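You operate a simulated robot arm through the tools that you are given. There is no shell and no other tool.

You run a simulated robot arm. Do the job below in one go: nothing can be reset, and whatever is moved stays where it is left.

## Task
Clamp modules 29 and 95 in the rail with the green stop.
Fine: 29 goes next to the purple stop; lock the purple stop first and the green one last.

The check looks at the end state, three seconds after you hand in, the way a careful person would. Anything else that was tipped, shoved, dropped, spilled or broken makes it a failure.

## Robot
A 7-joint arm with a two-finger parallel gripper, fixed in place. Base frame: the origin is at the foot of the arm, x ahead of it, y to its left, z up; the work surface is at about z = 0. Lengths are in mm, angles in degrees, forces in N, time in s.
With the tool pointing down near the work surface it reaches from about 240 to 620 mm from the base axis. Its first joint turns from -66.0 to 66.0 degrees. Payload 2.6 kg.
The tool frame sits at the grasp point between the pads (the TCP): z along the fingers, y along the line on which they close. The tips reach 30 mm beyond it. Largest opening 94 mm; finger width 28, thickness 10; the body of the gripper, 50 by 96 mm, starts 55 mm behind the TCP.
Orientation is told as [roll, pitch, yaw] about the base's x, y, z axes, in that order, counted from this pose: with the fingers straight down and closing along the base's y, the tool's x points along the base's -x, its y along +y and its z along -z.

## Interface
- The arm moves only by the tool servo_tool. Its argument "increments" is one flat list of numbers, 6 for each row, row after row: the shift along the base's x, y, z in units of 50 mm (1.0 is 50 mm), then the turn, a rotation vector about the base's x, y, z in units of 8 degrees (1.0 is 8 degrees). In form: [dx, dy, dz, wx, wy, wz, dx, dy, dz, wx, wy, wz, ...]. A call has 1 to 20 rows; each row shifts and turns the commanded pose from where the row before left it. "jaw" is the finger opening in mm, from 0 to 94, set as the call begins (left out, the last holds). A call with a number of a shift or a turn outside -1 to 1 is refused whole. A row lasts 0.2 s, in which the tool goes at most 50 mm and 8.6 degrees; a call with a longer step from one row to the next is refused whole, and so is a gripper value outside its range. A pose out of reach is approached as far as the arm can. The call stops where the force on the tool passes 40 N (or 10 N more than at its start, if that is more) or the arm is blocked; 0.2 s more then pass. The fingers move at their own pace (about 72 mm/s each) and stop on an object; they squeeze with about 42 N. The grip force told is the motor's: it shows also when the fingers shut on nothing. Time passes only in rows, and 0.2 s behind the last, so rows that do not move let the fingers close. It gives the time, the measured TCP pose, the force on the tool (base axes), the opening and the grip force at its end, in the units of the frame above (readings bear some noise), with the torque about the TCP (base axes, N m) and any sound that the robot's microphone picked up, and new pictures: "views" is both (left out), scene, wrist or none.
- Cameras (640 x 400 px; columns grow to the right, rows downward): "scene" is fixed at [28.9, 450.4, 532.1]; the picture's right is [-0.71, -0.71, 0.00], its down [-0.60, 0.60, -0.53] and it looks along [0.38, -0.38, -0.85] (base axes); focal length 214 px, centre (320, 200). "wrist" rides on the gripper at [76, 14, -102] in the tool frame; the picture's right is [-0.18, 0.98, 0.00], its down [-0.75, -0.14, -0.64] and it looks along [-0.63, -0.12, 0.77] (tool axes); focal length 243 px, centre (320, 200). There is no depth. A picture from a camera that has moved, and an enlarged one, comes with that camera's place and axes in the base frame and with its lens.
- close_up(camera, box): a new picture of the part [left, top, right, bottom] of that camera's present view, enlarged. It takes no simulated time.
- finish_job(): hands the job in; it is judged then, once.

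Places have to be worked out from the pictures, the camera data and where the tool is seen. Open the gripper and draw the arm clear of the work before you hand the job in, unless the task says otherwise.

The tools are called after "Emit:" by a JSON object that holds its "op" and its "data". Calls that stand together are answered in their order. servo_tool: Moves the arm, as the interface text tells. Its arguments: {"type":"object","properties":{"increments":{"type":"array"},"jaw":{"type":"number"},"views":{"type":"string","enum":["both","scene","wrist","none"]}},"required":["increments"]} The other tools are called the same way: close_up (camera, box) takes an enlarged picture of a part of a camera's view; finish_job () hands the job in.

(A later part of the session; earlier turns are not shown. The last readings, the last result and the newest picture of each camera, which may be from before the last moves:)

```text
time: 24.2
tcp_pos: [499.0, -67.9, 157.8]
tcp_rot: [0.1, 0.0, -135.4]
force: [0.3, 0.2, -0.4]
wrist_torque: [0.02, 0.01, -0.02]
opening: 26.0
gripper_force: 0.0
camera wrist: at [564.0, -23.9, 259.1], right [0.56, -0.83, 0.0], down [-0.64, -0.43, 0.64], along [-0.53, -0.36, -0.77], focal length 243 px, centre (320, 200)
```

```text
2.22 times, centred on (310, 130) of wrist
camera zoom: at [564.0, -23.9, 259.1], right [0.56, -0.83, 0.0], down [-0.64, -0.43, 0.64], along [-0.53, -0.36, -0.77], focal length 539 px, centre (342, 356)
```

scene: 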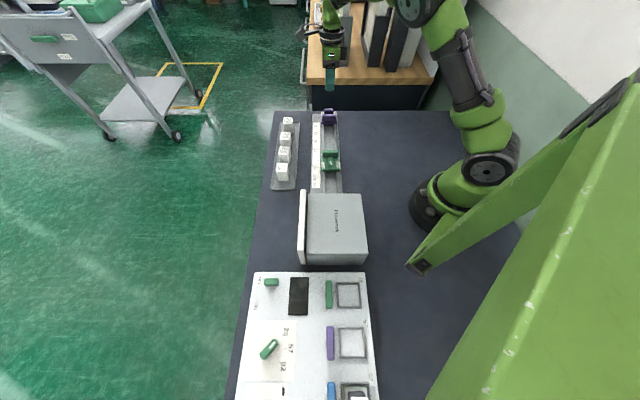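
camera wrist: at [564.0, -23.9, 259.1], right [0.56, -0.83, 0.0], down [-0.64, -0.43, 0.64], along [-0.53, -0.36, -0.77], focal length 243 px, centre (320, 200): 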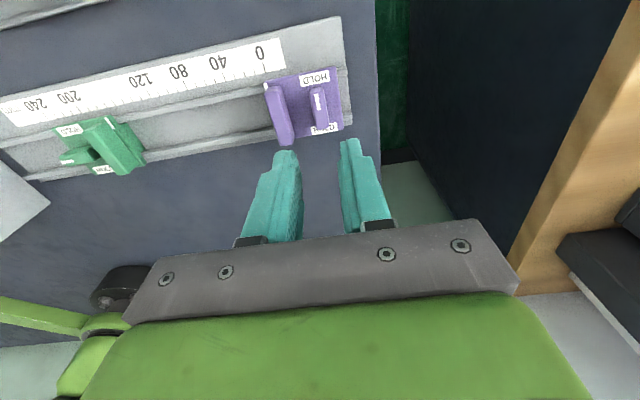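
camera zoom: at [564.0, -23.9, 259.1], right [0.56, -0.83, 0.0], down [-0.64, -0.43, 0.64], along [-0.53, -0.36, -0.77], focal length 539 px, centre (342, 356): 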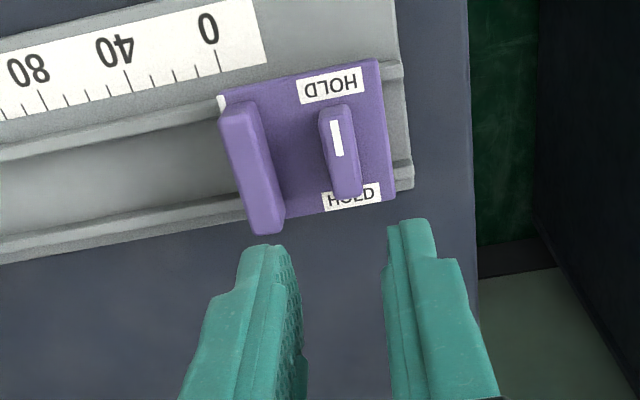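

The purple stop is locked with its mark at HOLD. Now I swing over to module 29 with the tool back at yaw -45° (fingers across the module's 30 mm side).

Emit:
{"op": "servo_tool", "data": {"increments": [0.09125, 0.2494, -0.05, 0, 0, 0.9375, 0.09125, 0.2494, -0.05, 0, 0, 0.9375, 0.09125, 0.2494, -0.05, 0, 0, 0.9375, 0.09125, 0.2494, -0.05, 0, 0, 0.9375, 0.09125, 0.2494, -0.05, 0, 0, 0.9375, 0.09125, 0.2494, -0.05, 0, 0, 0.9375, 0.09125, 0.2494, -0.05, 0, 0, 0.9375, 0.09125, 0.2494, -0.05, 0, 0, 0.9375, 0.09125, 0.2494, -0.05, 0, 0, 0.9375, 0.09125, 0.2494, -0.05, 0, 0, 0.9375, 0.09125, 0.2494, -0.05, 0, 0, 0.9375, 0.09125, 0.2494, -0.05, 0, 0, 0.9375, 0, 0, 0, 0, 0, 0], "jaw": 56, "views": "wrist"}}

Emit:
{"op": "close_up", "data": {"camera": "wrist", "box": [230, 0, 410, 170]}}

```text
time: 27.0
tcp_pos: [553.8, 83.0, 128.2]
tcp_rot: [-0.1, 0.0, -45.3]
force: [-0.4, -0.1, 0.2]
wrist_torque: [0.01, 0.03, 0.0]
opening: 56.1
gripper_force: 0.0
camera wrist: at [511.0, 146.6, 229.5], right [0.83, 0.56, 0.0], down [0.43, -0.63, 0.64], along [0.36, -0.53, -0.77], focal length 243 px, centre (320, 200)
```

wrist: 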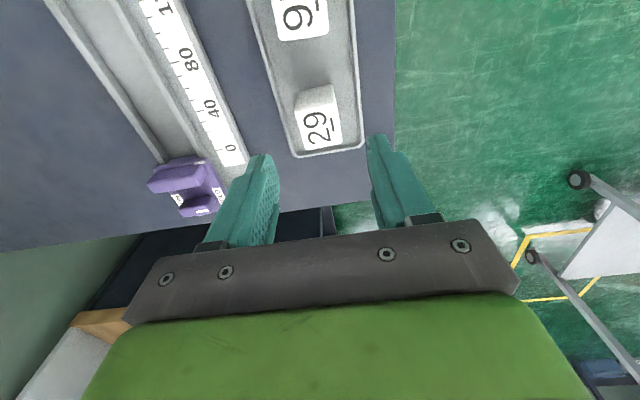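

```text
2.35 times, centred on (320, 85) of wrist
camera zoom: at [511.0, 146.6, 229.5], right [0.83, 0.56, 0.0], down [0.43, -0.63, 0.64], along [0.36, -0.53, -0.77], focal length 571 px, centre (320, 471)
```

zoom: 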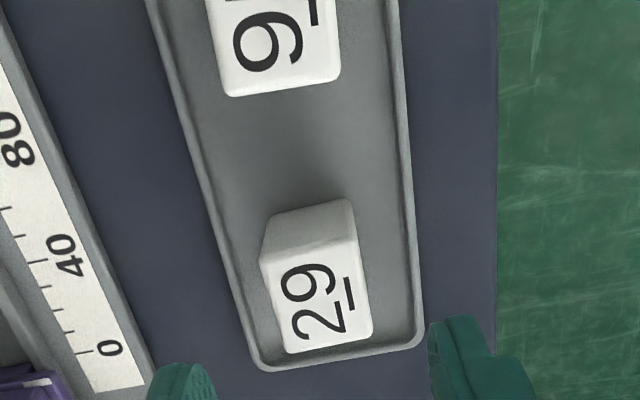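

Module 29 is within about 1 mm of the tool centre. I descend to TCP z≈52 (tips at about z=22, above where the rail walls will be) with the jaw at 56 mm.

Emit:
{"op": "servo_tool", "data": {"increments": [-0.018, 0.008, -0.4, 0, 0, 0, 0, 0, -0.5, 0, 0, 0, 0, 0, -0.4, 0, 0, 0, 0, 0, -0.2, 0, 0, 0, 0, 0, 0, 0, 0, 0], "jaw": 56, "views": "wrist"}}

Emit:
{"op": "close_up", "data": {"camera": "wrist", "box": [220, 60, 420, 240]}}

```text
time: 28.2
tcp_pos: [552.5, 82.9, 53.1]
tcp_rot: [0.0, 0.0, -45.4]
force: [1.7, 0.0, -0.3]
wrist_torque: [-0.01, 0.0, -0.01]
opening: 56.4
gripper_force: 0.0
camera wrist: at [509.6, 146.8, 154.1], right [0.83, 0.56, 0.0], down [0.43, -0.64, 0.64], along [0.36, -0.53, -0.77], focal length 243 px, centre (320, 200)
```

wrist: 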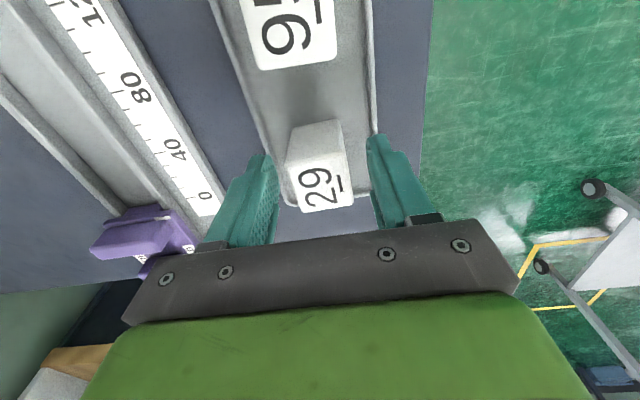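

```text
2.22 times, centred on (320, 150) of wrist
camera zoom: at [509.6, 146.8, 154.1], right [0.83, 0.56, 0.0], down [0.43, -0.64, 0.64], along [0.36, -0.53, -0.77], focal length 539 px, centre (320, 311)
```

zoom: 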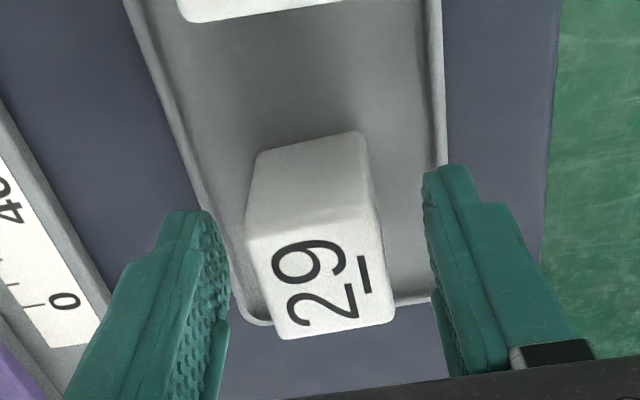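

Module 29 sits between the open fingers. I close on it and hold.

Emit:
{"op": "servo_tool", "data": {"increments": [0, 0, 0, 0, 0, 0, 0, 0, 0, 0, 0, 0, 0, 0, 0, 0, 0, 0], "jaw": 0, "views": "wrist"}}

Emit:
{"op": "close_up", "data": {"camera": "wrist", "box": [220, 60, 420, 240]}}

```text
time: 29.0
tcp_pos: [553.2, 82.0, 52.9]
tcp_rot: [0.0, 0.0, -45.4]
force: [-0.4, -0.5, -0.7]
wrist_torque: [-0.01, 0.0, -0.02]
opening: 35.3
gripper_force: 42.4
camera wrist: at [509.6, 146.8, 154.4], right [0.83, 0.56, 0.0], down [0.43, -0.64, 0.64], along [0.36, -0.53, -0.77], focal length 243 px, centre (320, 200)
```

wrist: 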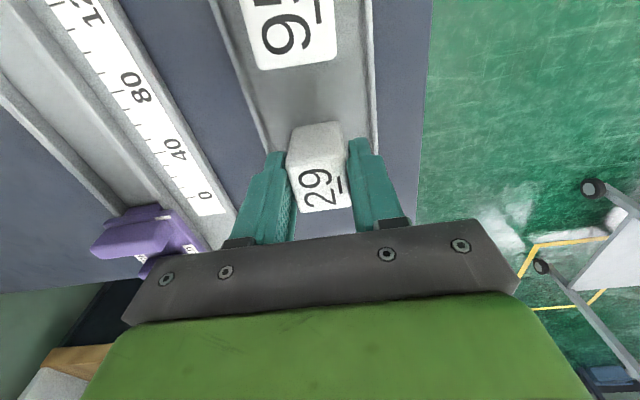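

```text
2.22 times, centred on (320, 150) of wrist
camera zoom: at [509.6, 146.8, 154.4], right [0.83, 0.56, 0.0], down [0.43, -0.64, 0.64], along [0.36, -0.53, -0.77], focal length 539 px, centre (320, 311)
```

zoom: 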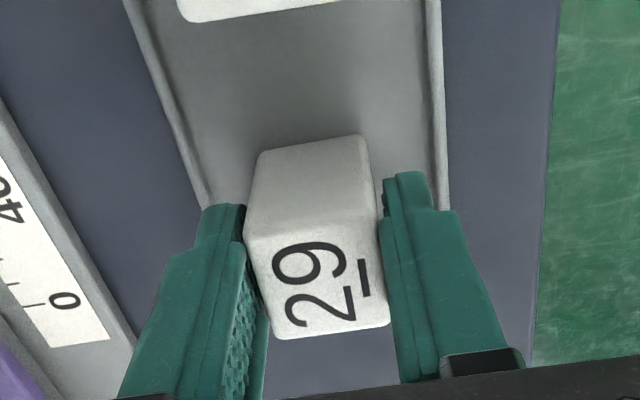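

Gripped: module 29 is 35.3 mm across, so it should fit the ~37 mm channel in this orientation. I lift it 60 mm and carry it across to above the rail, a few mm short of the purple stop, to check alignment.

Emit:
{"op": "servo_tool", "data": {"increments": [0, 0, 0.3, 0, 0, 0, 0, 0, 0.45, 0, 0, 0, 0, 0, 0.45, 0, 0, 0.05, 0, 0, 0, 0, 0, 0], "jaw": 0, "views": "none"}}

Emit:
{"op": "servo_tool", "data": {"increments": [-0.4, -0.375, 0, 0, 0, 0, -0.5, -0.469, 0, 0, 0, 0, -0.5, -0.469, 0, 0, 0, 0, -0.4, -0.375, 0, 0, 0, 0, -0.31, -0.29, 0, 0, 0, 0, 0, 0, 0, 0, 0, 0], "jaw": 0, "views": "both"}}

Emit:
{"op": "close_up", "data": {"camera": "wrist", "box": [200, 40, 440, 240]}}

```text
time: 30.0
tcp_pos: [552.1, 82.3, 113.3]
tcp_rot: [0.0, 0.0, -45.0]
force: [0.5, 0.1, -0.2]
wrist_torque: [0.01, -0.01, 0.04]
opening: 35.0
gripper_force: 42.6
```

```text
time: 31.4
tcp_pos: [447.6, -15.9, 112.1]
tcp_rot: [0.0, 0.0, -45.1]
force: [-0.2, 0.1, -0.7]
wrist_torque: [0.02, 0.01, 0.0]
opening: 35.2
gripper_force: 42.6
camera wrist: at [403.5, 47.4, 214.4], right [0.83, 0.56, 0.0], down [0.43, -0.63, 0.64], along [0.36, -0.53, -0.77], focal length 243 px, centre (320, 200)
```

scene: 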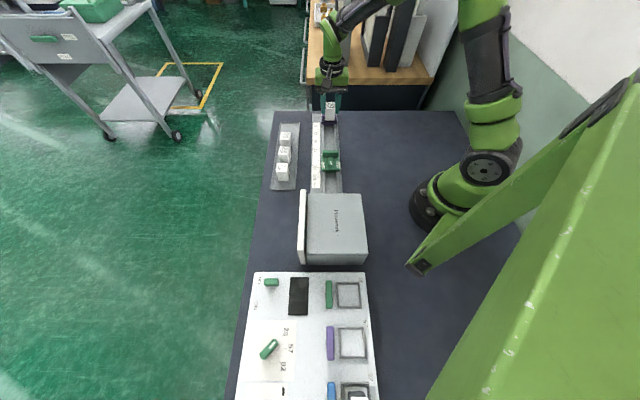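
wrist: 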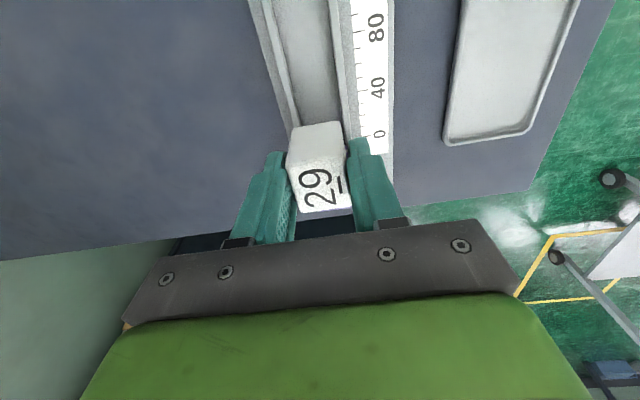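

```text
2.00 times, centred on (320, 140) of wrist
camera zoom: at [403.5, 47.4, 214.4], right [0.83, 0.56, 0.0], down [0.43, -0.63, 0.64], along [0.36, -0.53, -0.77], focal length 485 px, centre (320, 320)
```

zoom: 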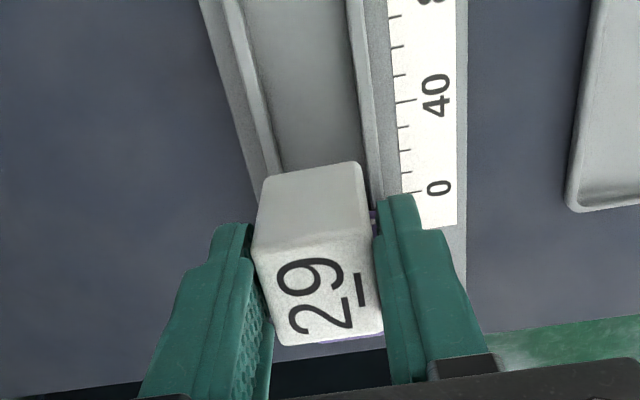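

Now I need fine alignment across the channel; I enlarge the channel just ahead of the module.

Emit:
{"op": "close_up", "data": {"camera": "wrist", "box": [240, 0, 400, 130]}}

Emit:
{"op": "close_up", "data": {"camera": "wrist", "box": [270, 80, 370, 160]}}

Emit:
{"op": "close_up", "data": {"camera": "scene", "box": [300, 80, 360, 130]}}

```text
3.08 times, centred on (320, 65) of wrist
camera zoom: at [403.5, 47.4, 214.4], right [0.83, 0.56, 0.0], down [0.43, -0.63, 0.64], along [0.36, -0.53, -0.77], focal length 746 px, centre (320, 615)
```

zoom: 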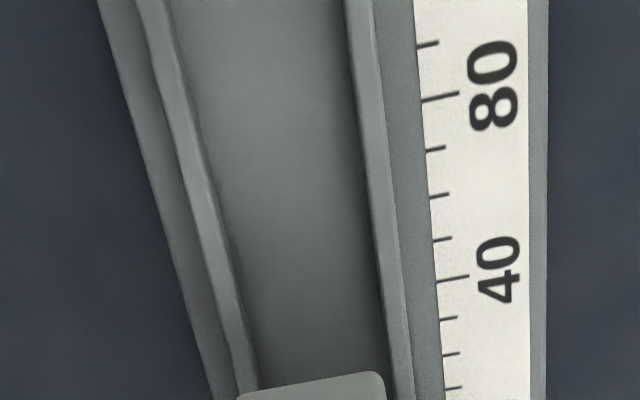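

```text
5.00 times, centred on (320, 120) of wrist
camera zoom: at [403.5, 47.4, 214.4], right [0.83, 0.56, 0.0], down [0.43, -0.63, 0.64], along [0.36, -0.53, -0.77], focal length 1213 px, centre (320, 600)
```

zoom: 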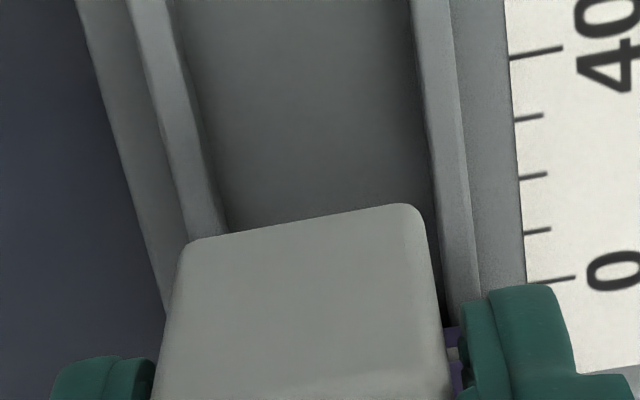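

```text
8.00 times, centred on (330, 105) of scene
camera zoom: at [28.9, 450.4, 532.1], right [-0.71, -0.71, 0.0], down [-0.6, 0.6, -0.53], along [0.38, -0.38, -0.85], focal length 1716 px, centre (240, 960)
```

zoom: 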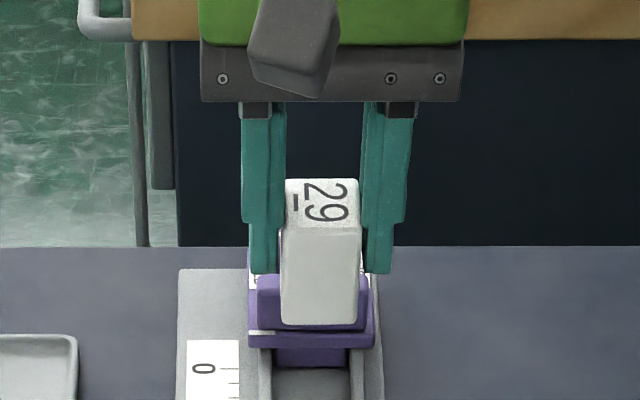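

Both views put the module within about 0.6 mm of the channel centre. I nudge 0.3 mm across and lower until the module's bottom is just above the rail walls, then look again.

Emit:
{"op": "servo_tool", "data": {"increments": [0.004, 0.004, -0.3, 0, 0, 0, 0, 0, -0.3, 0, 0, 0, 0, 0, -0.26, 0, 0, 0, 0, 0, 0, 0, 0, 0], "jaw": 0, "views": "both"}}

Emit:
{"op": "close_up", "data": {"camera": "scene", "box": [300, 80, 360, 130]}}

Emit:
{"op": "close_up", "data": {"camera": "wrist", "box": [250, 60, 390, 180]}}

```text
time: 32.4
tcp_pos: [447.5, -15.5, 69.2]
tcp_rot: [0.0, 0.0, -45.0]
force: [-0.1, -0.1, -0.4]
wrist_torque: [-0.05, -0.01, -0.04]
opening: 31.1
gripper_force: 41.6
camera wrist: at [404.2, 47.8, 171.3], right [0.83, 0.56, 0.0], down [0.43, -0.63, 0.64], along [0.36, -0.53, -0.77], focal length 243 px, centre (320, 200)
```

scene: 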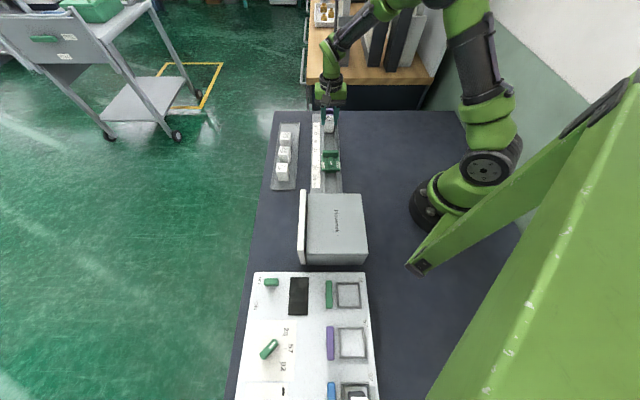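
wrist: 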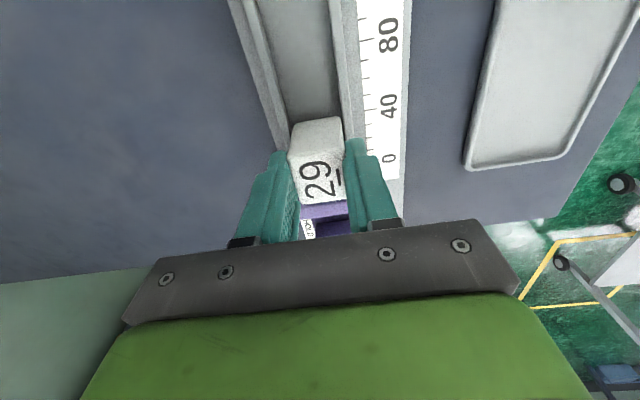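

```text
8.00 times, centred on (330, 105) of scene
camera zoom: at [28.9, 450.4, 532.1], right [-0.71, -0.71, 0.0], down [-0.6, 0.6, -0.53], along [0.38, -0.38, -0.85], focal length 1716 px, centre (240, 960)
```

zoom: 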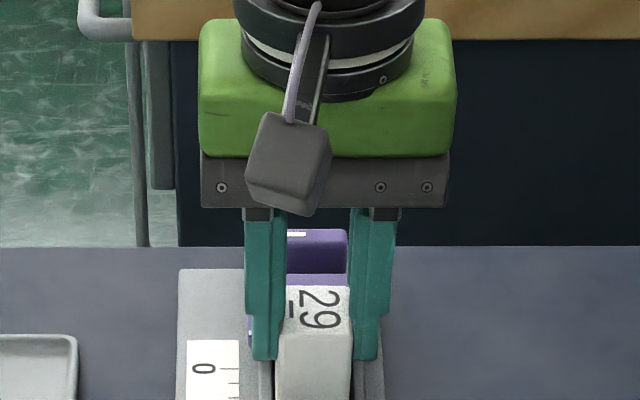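

```text
3.33 times, centred on (320, 120) of wrist
camera zoom: at [404.2, 47.8, 171.3], right [0.83, 0.56, 0.0], down [0.43, -0.63, 0.64], along [0.36, -0.53, -0.77], focal length 809 px, centre (320, 467)
```

zoom: 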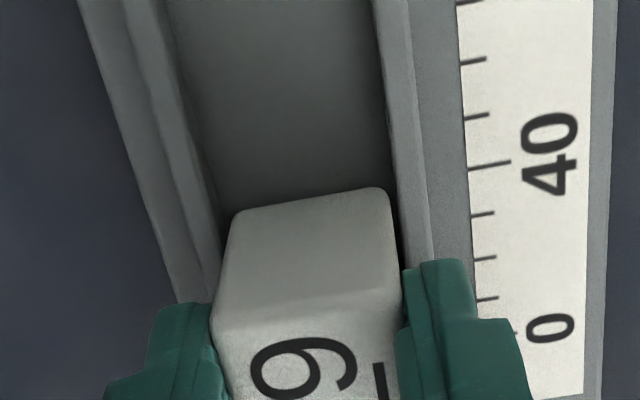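

The opening dropped from 35 to 31 mm and the module seems to sit lower in the fingers — it may have slipped down a bit. I look closer before doing anything else.

Emit:
{"op": "close_up", "data": {"camera": "scene", "box": [310, 100, 350, 135]}}

Emit:
{"op": "close_up", "data": {"camera": "wrist", "box": [230, 100, 410, 250]}}

```text
11.43 times, centred on (330, 118) of scene
camera zoom: at [28.9, 450.4, 532.1], right [-0.71, -0.71, 0.0], down [-0.6, 0.6, -0.53], along [0.38, -0.38, -0.85], focal length 2451 px, centre (206, 1143)
```

zoom: 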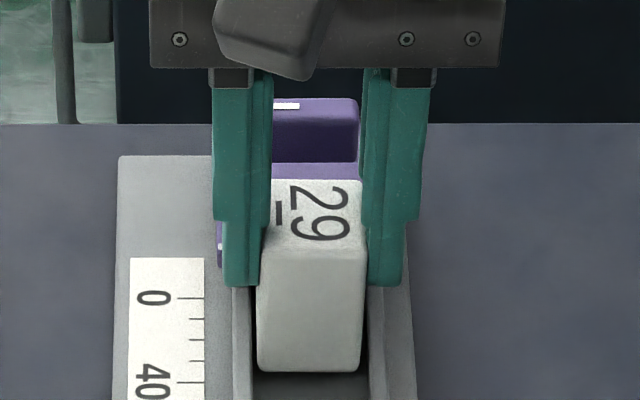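

```text
2.67 times, centred on (320, 175) of wrist
camera zoom: at [404.2, 47.8, 171.3], right [0.83, 0.56, 0.0], down [0.43, -0.63, 0.64], along [0.36, -0.53, -0.77], focal length 647 px, centre (320, 267)
```

zoom: 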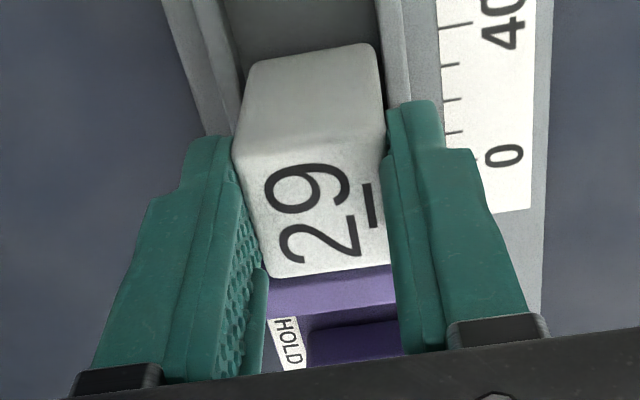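

The scene view shows the module upright, its bottom at roughly z≈14, with about 1.5–3 mm clearance to each channel wall; it slid a few mm in the grip but remains held. I lower gently 6 mm and watch the force.

Emit:
{"op": "servo_tool", "data": {"increments": [-0.007, -0.007, -0.03, 0, 0, 0, 0, 0, -0.03, 0, 0, 0, 0, 0, -0.03, 0, 0, 0, 0, 0, -0.03, 0, 0, 0, 0, 0, 0, 0, 0, 0], "jaw": 0, "views": "both"}}

Emit:
{"op": "close_up", "data": {"camera": "scene", "box": [310, 100, 350, 135]}}

```text
time: 33.6
tcp_pos: [448.4, -16.6, 64.2]
tcp_rot: [0.1, -0.1, -45.0]
force: [-4.7, 0.6, 14.9]
wrist_torque: [-0.07, 0.35, -0.01]
opening: 30.6
gripper_force: 42.4
camera wrist: at [404.0, 47.2, 165.8], right [0.83, 0.56, 0.0], down [0.43, -0.63, 0.64], along [0.36, -0.53, -0.77], focal length 243 px, centre (320, 200)
```

scene: 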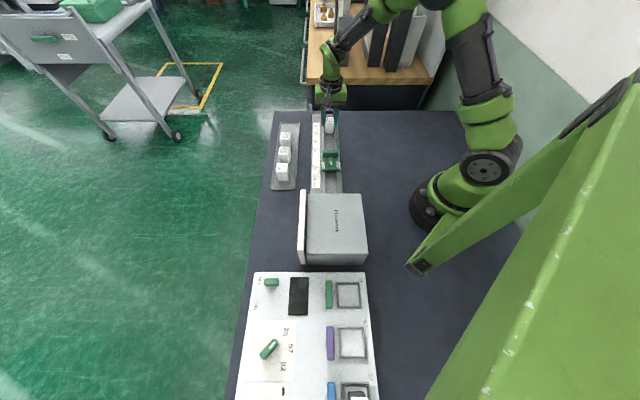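
wrist: 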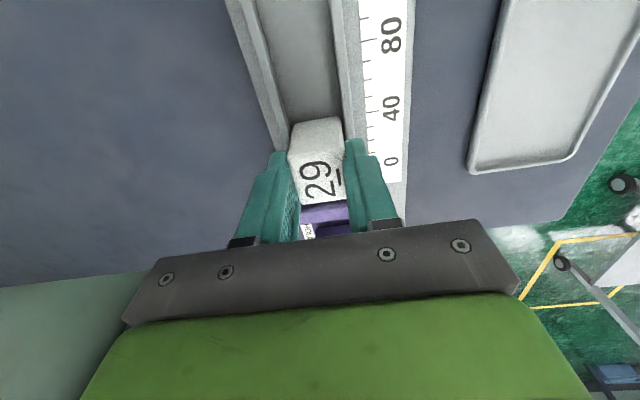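

```text
11.43 times, centred on (330, 118) of scene
camera zoom: at [28.8, 450.4, 532.2], right [-0.71, -0.71, 0.0], down [-0.6, 0.6, -0.53], along [0.38, -0.38, -0.85], focal length 2451 px, centre (206, 1143)
```

zoom: 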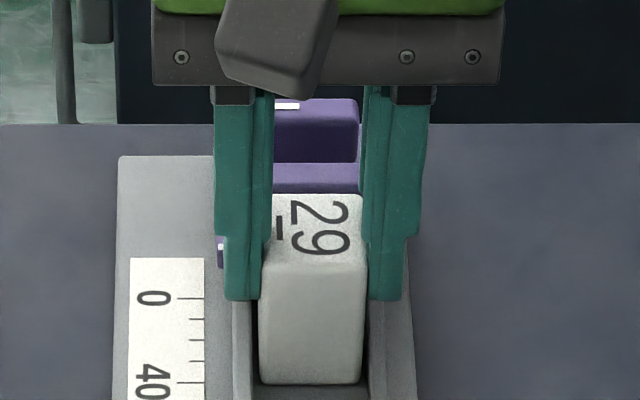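

There's 15 N upward, so the module's bottom is touching something—probably the channel floor. I lower 1.5 mm more to confirm that it is solid and watch the force.

Emit:
{"op": "servo_tool", "data": {"increments": [0, 0, -0.015, 0, 0, 0, 0, 0, -0.015, 0, 0, 0, 0, 0, 0, 0, 0, 0], "jaw": 0, "views": "none"}}

Emit:
{"op": "close_up", "data": {"camera": "wrist", "box": [230, 100, 410, 250]}}

```text
time: 34.4
tcp_pos: [449.7, -17.4, 63.1]
tcp_rot: [0.1, -0.3, -45.0]
force: [-5.6, -0.5, 29.6]
wrist_torque: [-0.05, 0.25, -0.02]
opening: 31.2
gripper_force: 42.3
```

```text
2.67 times, centred on (320, 175) of wrist
camera zoom: at [404.3, 47.1, 164.6], right [0.83, 0.56, 0.0], down [0.43, -0.63, 0.64], along [0.37, -0.53, -0.77], focal length 647 px, centre (320, 267)
```

zoom: 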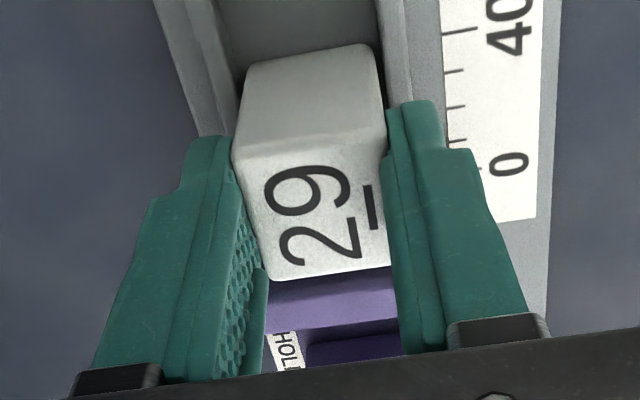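

Solid floor contact (30 N), with fingertips still above the walls. I relieve the vertical load by 1.5 mm and slide the module toward the purple stop 4 mm, checking force.

Emit:
{"op": "servo_tool", "data": {"increments": [0, 0, 0.03, 0, 0, 0, 0.02, -0.02, 0, 0, 0, 0, 0.02, -0.02, 0, 0, 0, 0, 0.016, -0.016, 0, 0, 0, 0, 0, 0, 0, 0, 0, 0], "jaw": 0, "views": "wrist"}}

Emit:
{"op": "close_up", "data": {"camera": "wrist", "box": [230, 100, 410, 250]}}

Emit:
{"op": "close_up", "data": {"camera": "scene", "box": [310, 100, 350, 135]}}

```text
time: 35.6
tcp_pos: [449.5, -19.1, 63.4]
tcp_rot: [0.0, 0.0, -45.0]
force: [-0.5, 4.6, 10.6]
wrist_torque: [0.08, -0.1, 0.03]
opening: 30.8
gripper_force: 41.4
camera wrist: at [406.5, 44.5, 164.8], right [0.82, 0.57, 0.0], down [0.43, -0.63, 0.64], along [0.36, -0.53, -0.77], focal length 243 px, centre (320, 200)
```

wrist: 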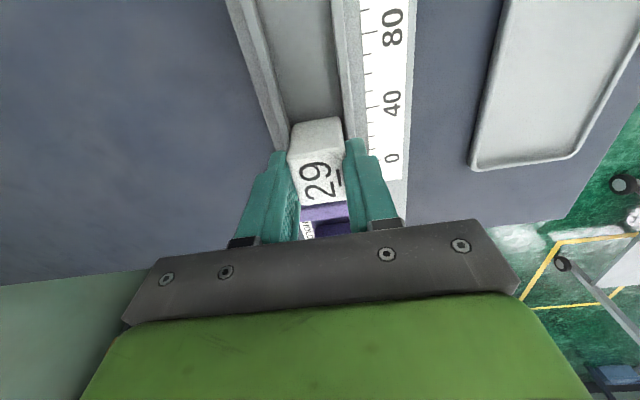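

```text
2.67 times, centred on (320, 175) of wrist
camera zoom: at [406.5, 44.5, 164.8], right [0.82, 0.57, 0.0], down [0.43, -0.63, 0.64], along [0.36, -0.53, -0.77], focal length 647 px, centre (320, 267)
```

zoom: 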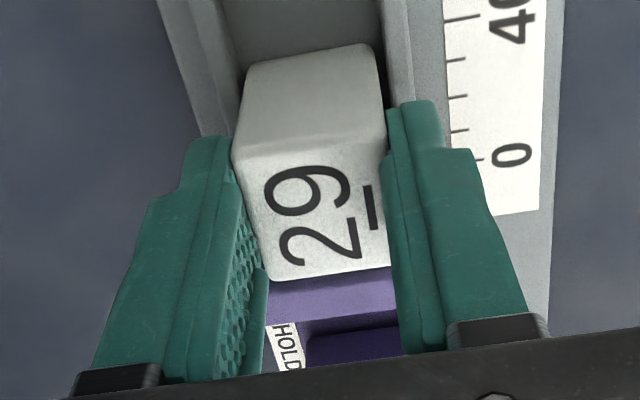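

```text
11.43 times, centred on (330, 118) of scene
camera zoom: at [28.8, 450.4, 532.2], right [-0.71, -0.71, 0.0], down [-0.6, 0.6, -0.53], along [0.38, -0.38, -0.85], focal length 2451 px, centre (206, 1143)
```

zoom: 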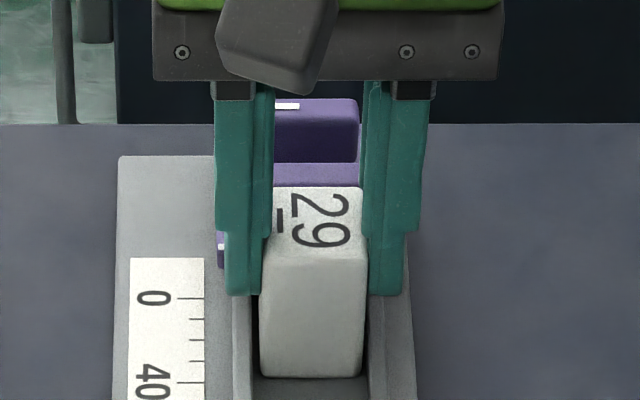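

Only sliding friction so far. I continue toward the purple stop until contact force rises.

Emit:
{"op": "servo_tool", "data": {"increments": [0.02, -0.02, 0, 0, 0, 0, 0.02, -0.02, 0, 0, 0, 0, 0.02, -0.02, 0, 0, 0, 0, 0, 0, 0, 0, 0, 0], "jaw": 0, "views": "none"}}

Emit:
{"op": "close_up", "data": {"camera": "wrist", "box": [230, 100, 410, 250]}}

Emit:
{"op": "close_up", "data": {"camera": "scene", "box": [310, 100, 350, 135]}}

```text
time: 36.6
tcp_pos: [453.6, -22.5, 63.3]
tcp_rot: [-0.1, 0.3, -45.0]
force: [-16.9, 6.1, 15.8]
wrist_torque: [0.08, 0.46, -0.06]
opening: 31.1
gripper_force: 42.4
```

```text
2.67 times, centred on (320, 175) of wrist
camera zoom: at [408.9, 42.1, 165.1], right [0.83, 0.56, 0.0], down [0.43, -0.63, 0.64], along [0.36, -0.53, -0.77], focal length 647 px, centre (320, 267)
```

zoom: 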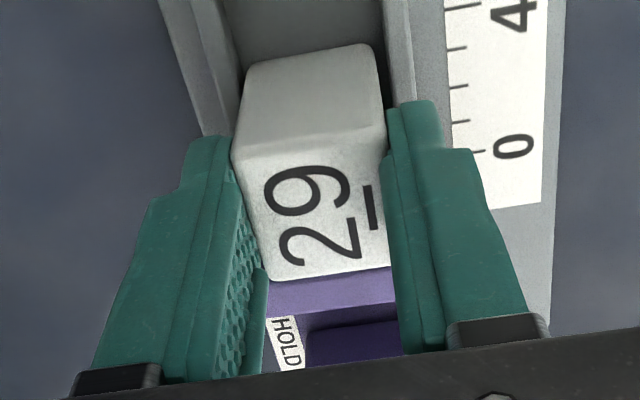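

```text
11.43 times, centred on (330, 118) of scene
camera zoom: at [28.8, 450.4, 532.2], right [-0.71, -0.71, 0.0], down [-0.6, 0.6, -0.53], along [0.38, -0.38, -0.85], focal length 2451 px, centre (206, 1143)
```

zoom: 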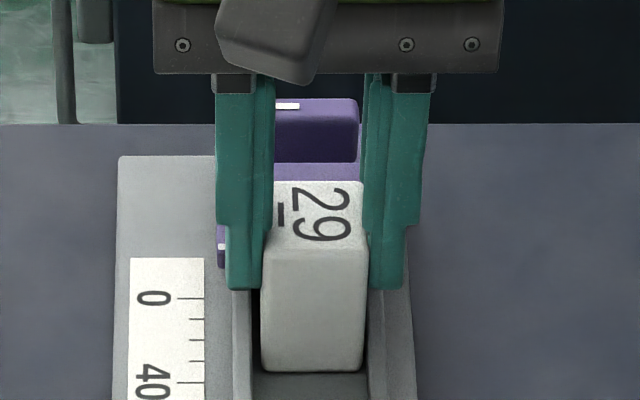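

Contact: about 16 N along the rail, with the module at the purple stop's face. I release by opening to 48 mm, then rise straight up.

Emit:
{"op": "servo_tool", "data": {"increments": [0, 0, 0, 0, 0, 0, 0, 0, 0, 0, 0, 0, 0, 0, 0.2, 0, 0, 0, 0, 0, 0.5, 0, 0, 0, 0, 0, 0.6, 0, 0, 0, 0, 0, 0.6, 0, 0, 0, 0, 0, 0, 0, 0, 0], "jaw": 50, "views": "both"}}

Emit:
{"op": "close_up", "data": {"camera": "scene", "box": [300, 95, 360, 145]}}

Emit:
{"op": "close_up", "data": {"camera": "wrist", "box": [240, 30, 400, 170]}}

```text
time: 38.2
tcp_pos: [452.5, -23.1, 157.9]
tcp_rot: [0.0, 0.1, -45.1]
force: [0.2, 0.4, 0.0]
wrist_torque: [0.03, 0.01, 0.04]
opening: 50.1
gripper_force: 0.2
camera wrist: at [408.6, 41.4, 260.2], right [0.83, 0.56, 0.0], down [0.43, -0.63, 0.64], along [0.36, -0.53, -0.77], focal length 243 px, centre (320, 200)
```

scene: 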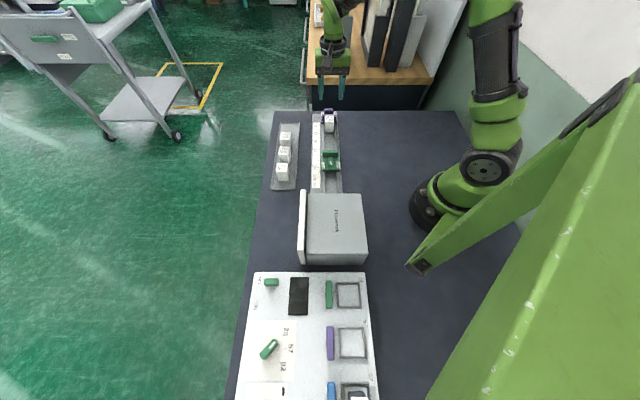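
wrist: 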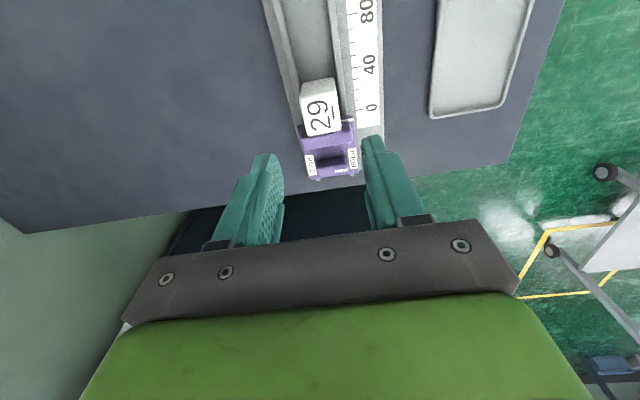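

```text
8.00 times, centred on (330, 120) of scene
camera zoom: at [28.9, 450.4, 532.1], right [-0.71, -0.71, 0.0], down [-0.6, 0.6, -0.53], along [0.38, -0.38, -0.85], focal length 1716 px, centre (240, 840)
```

zoom: 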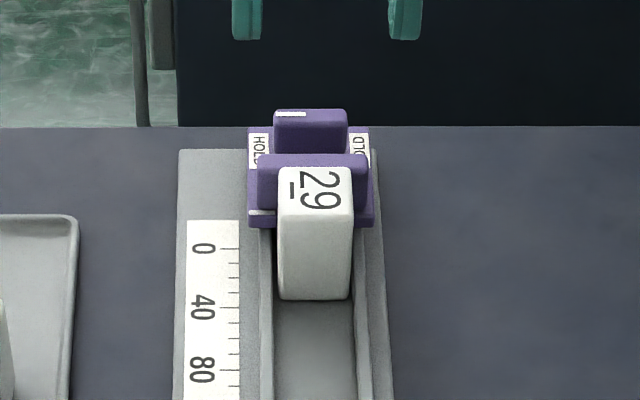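

```text
2.86 times, centred on (320, 100) of wrist
camera zoom: at [408.6, 41.4, 260.2], right [0.83, 0.56, 0.0], down [0.43, -0.63, 0.64], along [0.36, -0.53, -0.77], focal length 693 px, centre (320, 486)
```

zoom: 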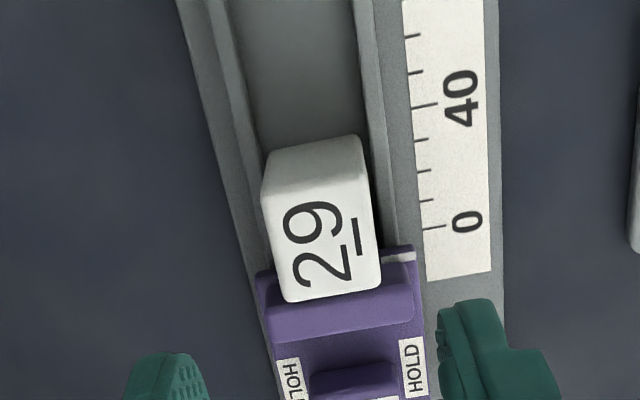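

Module 29 sits upright in the channel against the purple stop. Now I go over module 95, estimated at (502,138).

Emit:
{"op": "servo_tool", "data": {"increments": [0.195, 0.6438, -0.12, 0, 0, 0, 0.195, 0.6438, -0.12, 0, 0, 0, 0.195, 0.6438, -0.12, 0, 0, 0, 0.195, 0.6438, -0.12, 0, 0, 0, 0.195, 0.6438, -0.12, 0, 0, 0, 0, 0, 0, 0, 0, 0], "jaw": 56, "views": "wrist"}}

Emit:
{"op": "close_up", "data": {"camera": "wrist", "box": [230, 0, 410, 170]}}

```text
time: 39.6
tcp_pos: [502.1, 138.7, 127.1]
tcp_rot: [0.0, 0.0, -45.0]
force: [0.5, -0.4, 0.7]
wrist_torque: [0.02, 0.01, -0.02]
opening: 55.8
gripper_force: 0.1
camera wrist: at [458.5, 203.2, 229.7], right [0.83, 0.56, 0.0], down [0.43, -0.63, 0.64], along [0.36, -0.53, -0.77], focal length 243 px, centre (320, 200)
```

wrist: 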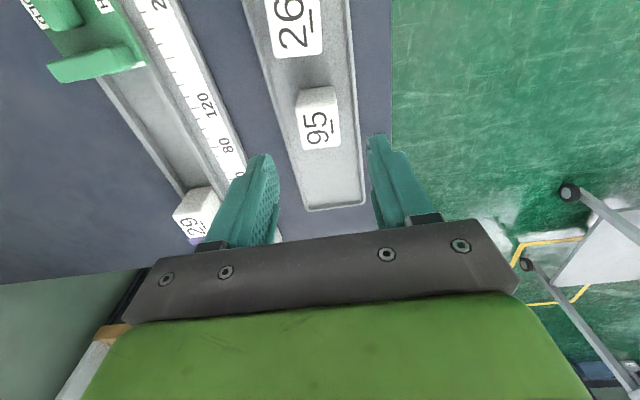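

```text
2.35 times, centred on (320, 85) of wrist
camera zoom: at [458.5, 203.2, 229.7], right [0.83, 0.56, 0.0], down [0.43, -0.63, 0.64], along [0.36, -0.53, -0.77], focal length 571 px, centre (320, 471)
```

zoom: 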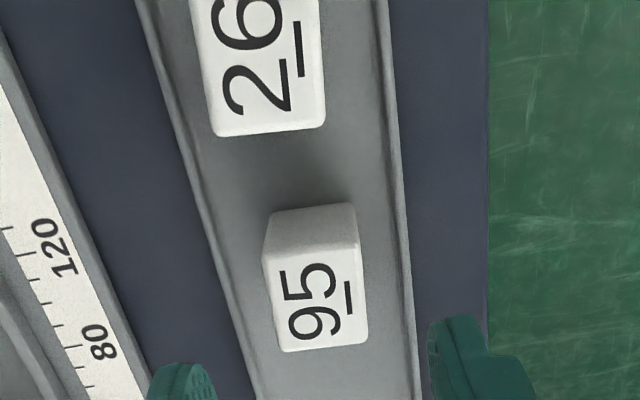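

Module 95 is centred within 0.5 mm and turned about 1.5° clockwise relative to the tool, so I match that yaw and descend to TCP z≈56 with the jaw open.

Emit:
{"op": "servo_tool", "data": {"increments": [-0.01, 0, -0.4, 0, 0, -0.19, 0, 0, -0.5, 0, 0, 0, 0, 0, -0.36, 0, 0, 0, 0, 0, -0.18, 0, 0, 0, 0, 0, 0, 0, 0, 0], "jaw": 56, "views": "wrist"}}

Emit:
{"op": "close_up", "data": {"camera": "wrist", "box": [220, 60, 420, 240]}}

```text
time: 40.8
tcp_pos: [502.9, 138.2, 56.6]
tcp_rot: [0.0, 0.0, -46.5]
force: [0.4, -0.2, 0.3]
wrist_torque: [-0.01, -0.02, 0.02]
opening: 56.1
gripper_force: 0.1
camera wrist: at [460.2, 203.9, 158.1], right [0.84, 0.54, 0.0], down [0.42, -0.64, 0.64], along [0.35, -0.54, -0.77], focal length 243 px, centre (320, 200)
```

wrist: 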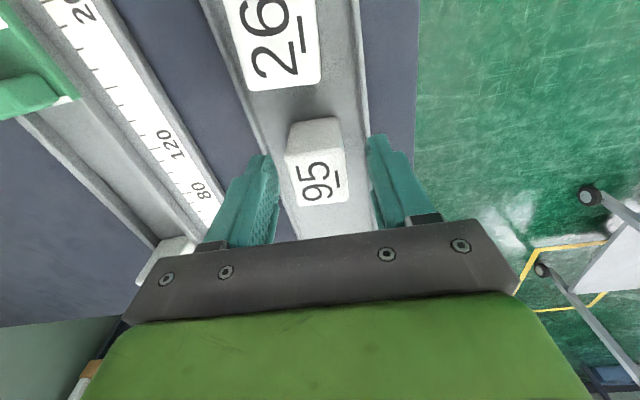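

```text
2.22 times, centred on (320, 150) of wrist
camera zoom: at [460.2, 203.9, 158.1], right [0.84, 0.54, 0.0], down [0.42, -0.64, 0.64], along [0.35, -0.54, -0.77], focal length 539 px, centre (320, 311)
```

zoom: 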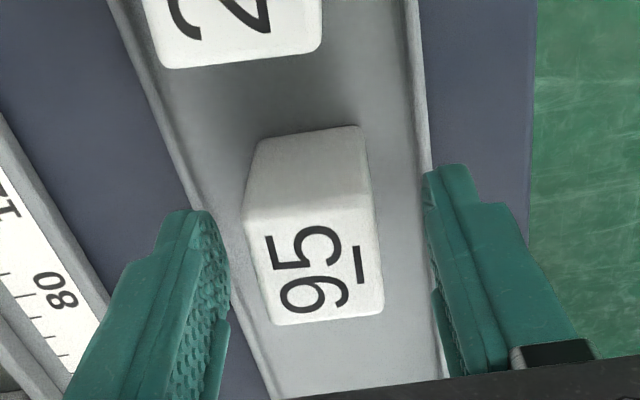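

Aligned and centred. I close on module 95.

Emit:
{"op": "servo_tool", "data": {"increments": [0, 0, 0, 0, 0, 0, 0, 0, 0, 0, 0, 0, 0, 0, 0, 0, 0, 0], "jaw": 0, "views": "wrist"}}

Emit:
{"op": "close_up", "data": {"camera": "wrist", "box": [220, 60, 420, 240]}}

```text
time: 41.6
tcp_pos: [501.0, 138.6, 56.1]
tcp_rot: [-0.1, 0.0, -46.5]
force: [-0.7, 0.8, 0.6]
wrist_torque: [-0.02, -0.01, 0.01]
opening: 30.9
gripper_force: 41.9
camera wrist: at [460.2, 203.9, 158.2], right [0.84, 0.54, 0.0], down [0.42, -0.64, 0.64], along [0.35, -0.54, -0.77], focal length 243 px, centre (320, 200)
```

wrist: 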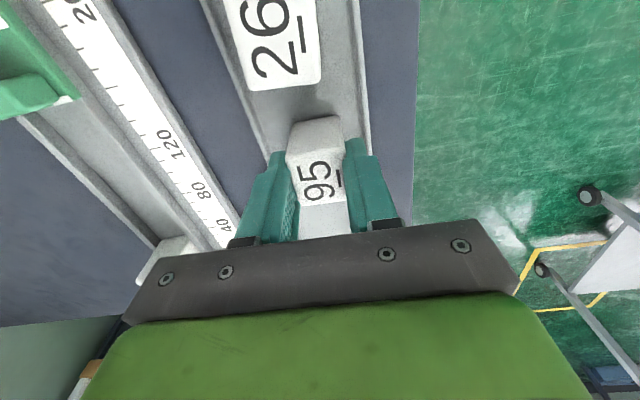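

```text
2.22 times, centred on (320, 150) of wrist
camera zoom: at [460.2, 203.9, 158.2], right [0.84, 0.54, 0.0], down [0.42, -0.64, 0.64], along [0.35, -0.54, -0.77], focal length 539 px, centre (320, 311)
```

zoom: 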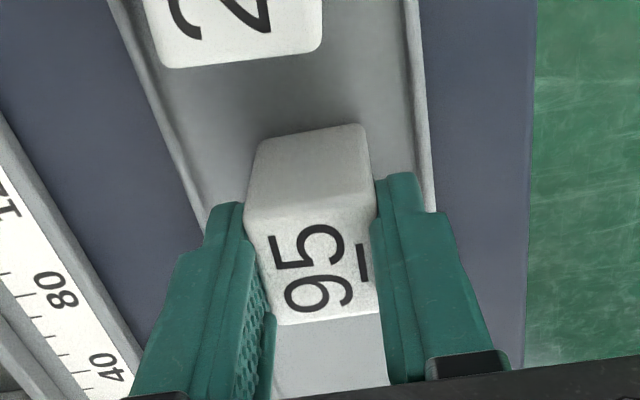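

Good grip at 30.9 mm (flush). I lift it gently, undo the 1.5° yaw and carry it over the rail, about 4 mm short of module 29.

Emit:
{"op": "servo_tool", "data": {"increments": [0, 0, 0.15, 0, 0, 0, 0, 0, 0.25, 0, 0, 0, 0, 0, 0.3, 0, 0, 0.1, 0, 0, 0.3, 0, 0, 0.09, 0, 0, 0.2, 0, 0, 0, 0, 0, 0, 0, 0, 0], "jaw": 0, "views": "none"}}

Emit:
{"op": "servo_tool", "data": {"increments": [-0.1532, -0.265, 0, 0, 0, 0, -0.25, -0.4324, 0, 0, 0, 0, -0.3064, -0.53, 0, 0, 0, 0, -0.3064, -0.53, 0, 0, 0, 0, -0.2564, -0.4435, 0, 0, 0, 0, -0.16, -0.2768, 0, 0, 0, 0, -0.0996, -0.1723, 0, 0, 0, 0, 0, 0, 0, 0, 0, 0], "jaw": 0, "views": "both"}}

Emit:
{"op": "close_up", "data": {"camera": "scene", "box": [300, 85, 360, 135]}}

Emit:
{"op": "close_up", "data": {"camera": "wrist", "box": [250, 60, 390, 200]}}

```text
time: 43.0
tcp_pos: [501.5, 137.7, 117.1]
tcp_rot: [0.0, 0.1, -45.1]
force: [-0.1, -1.3, -0.5]
wrist_torque: [0.02, -0.01, 0.04]
opening: 30.7
gripper_force: 42.1
```

```text
time: 44.8
tcp_pos: [425.6, 6.7, 116.8]
tcp_rot: [0.0, 0.0, -45.0]
force: [0.1, 0.3, -0.5]
wrist_torque: [0.01, 0.02, 0.02]
opening: 30.9
gripper_force: 42.4
camera wrist: at [381.1, 70.4, 218.3], right [0.83, 0.56, 0.0], down [0.43, -0.63, 0.64], along [0.36, -0.53, -0.77], focal length 243 px, centre (320, 200)
```

scene: 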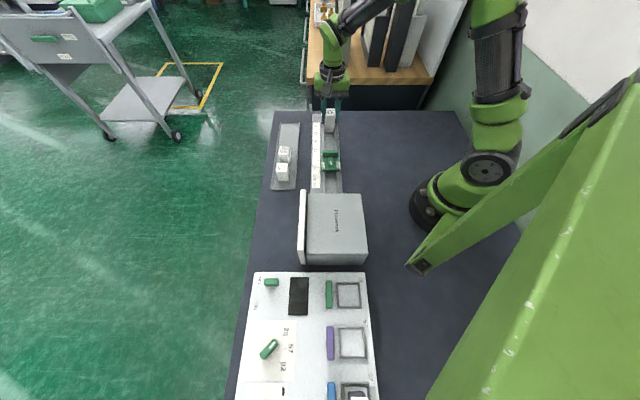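
wrist: 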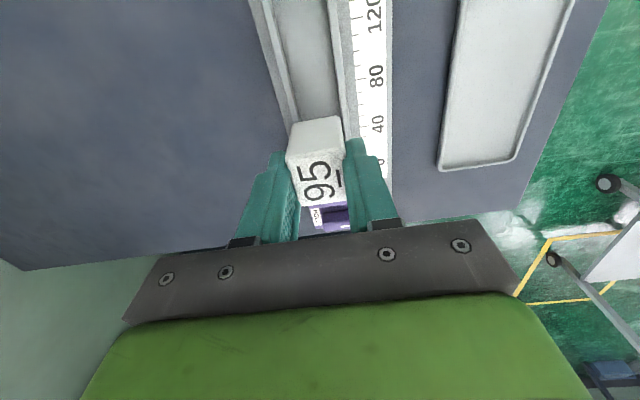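

```text
8.00 times, centred on (330, 110) of scene
camera zoom: at [28.9, 450.4, 532.1], right [-0.71, -0.71, 0.0], down [-0.6, 0.6, -0.53], along [0.38, -0.38, -0.85], focal length 1716 px, centre (240, 920)
```

zoom: 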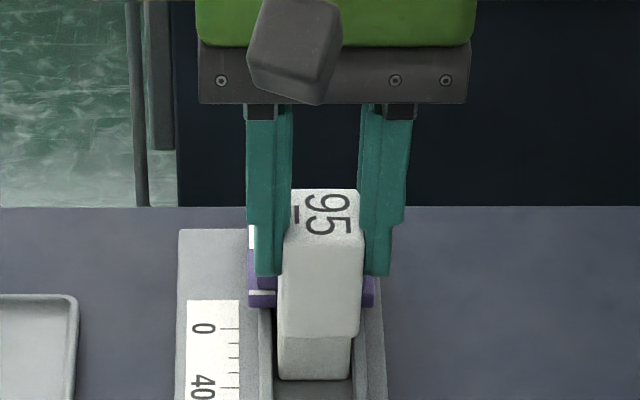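

```text
2.86 times, centred on (320, 130) of wrist
camera zoom: at [381.1, 70.4, 218.3], right [0.83, 0.56, 0.0], down [0.43, -0.63, 0.64], along [0.36, -0.53, -0.77], focal length 693 px, centre (320, 400)
```

zoom: 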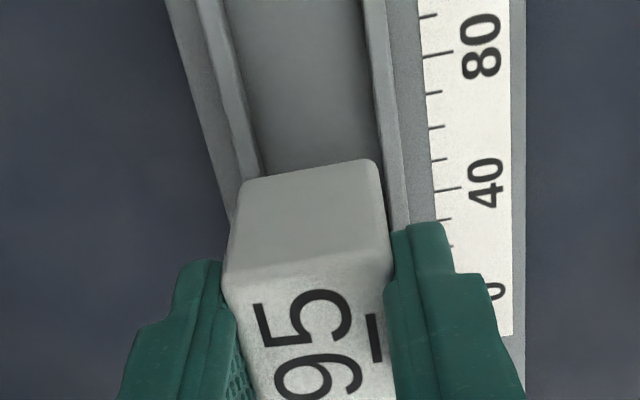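

Scene view puts 95 in line with 29 to within a fraction of a millimetre. I lower gently to just above the wall tops and check again.

Emit:
{"op": "servo_tool", "data": {"increments": [0, 0, -0.1, 0, 0, 0, 0, 0, -0.2, 0, 0, 0, 0, 0, -0.25, 0, 0, 0, 0, 0, -0.2, 0, 0, 0, 0, 0, -0.1, 0, 0, 0, 0, 0, -0.05, 0, 0, 0, 0, 0, 0, 0, 0, 0], "jaw": 0, "views": "wrist"}}

Emit:
{"op": "close_up", "data": {"camera": "scene", "box": [310, 105, 350, 140]}}

Emit:
{"op": "close_up", "data": {"camera": "wrist", "box": [230, 100, 410, 250]}}

```text
time: 46.4
tcp_pos: [424.8, 5.9, 69.7]
tcp_rot: [0.0, 0.0, -45.0]
force: [-0.4, -0.4, -1.1]
wrist_torque: [0.02, 0.0, 0.04]
opening: 31.0
gripper_force: 42.2
camera wrist: at [381.4, 69.9, 173.1], right [0.83, 0.56, 0.0], down [0.43, -0.63, 0.64], along [0.36, -0.53, -0.77], focal length 243 px, centre (320, 200)
```

wrist: 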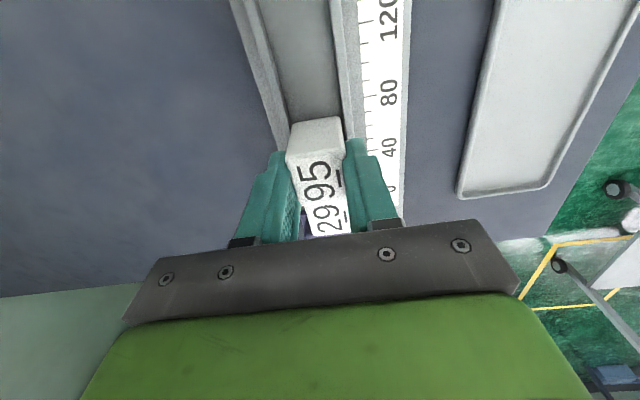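

```text
11.43 times, centred on (330, 122) of scene
camera zoom: at [28.9, 450.4, 532.1], right [-0.71, -0.71, 0.0], down [-0.6, 0.6, -0.53], along [0.38, -0.38, -0.85], focal length 2451 px, centre (206, 1086)
```

zoom: 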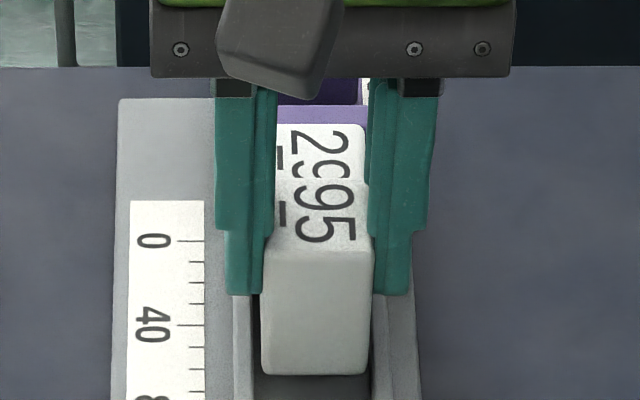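

```text
2.67 times, centred on (320, 175) of wrist
camera zoom: at [381.4, 69.9, 173.1], right [0.83, 0.56, 0.0], down [0.43, -0.63, 0.64], along [0.36, -0.53, -0.77], focal length 647 px, centre (320, 267)
```

zoom: 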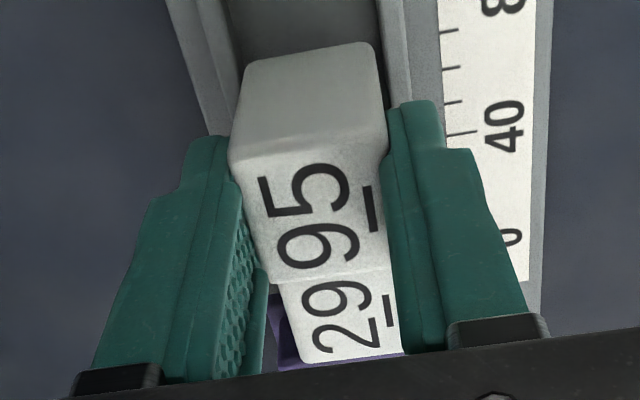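

Lined up well. I lower slowly 8 mm toward the channel floor and check force.

Emit:
{"op": "servo_tool", "data": {"increments": [0, 0, -0.04, 0, 0, 0, 0, 0, -0.04, 0, 0, 0, 0, 0, -0.04, 0, 0, 0, 0, 0, -0.04, 0, 0, 0, 0, 0, 0, 0, 0, 0], "jaw": 0, "views": "none"}}

```text
time: 47.6
tcp_pos: [424.9, 7.6, 63.7]
tcp_rot: [0.0, 0.1, -45.1]
force: [-0.1, -0.3, -0.4]
wrist_torque: [0.0, -0.03, -0.04]
opening: 31.1
gripper_force: 42.0
```

Emit:
{"op": "servo_tool", "data": {"increments": [0, 0, -0.02, 0, 0, 0, 0, 0, -0.02, 0, 0, 0, 0, 0, -0.02, 0, 0, 0, 0, 0, 0, 0, 0, 0], "jaw": 0, "views": "none"}}

```text
time: 48.6
tcp_pos: [424.4, 5.6, 60.0]
tcp_rot: [0.0, 0.0, -45.1]
force: [-1.5, 0.4, 1.7]
wrist_torque: [0.02, 0.03, -0.02]
opening: 30.7
gripper_force: 41.7
```

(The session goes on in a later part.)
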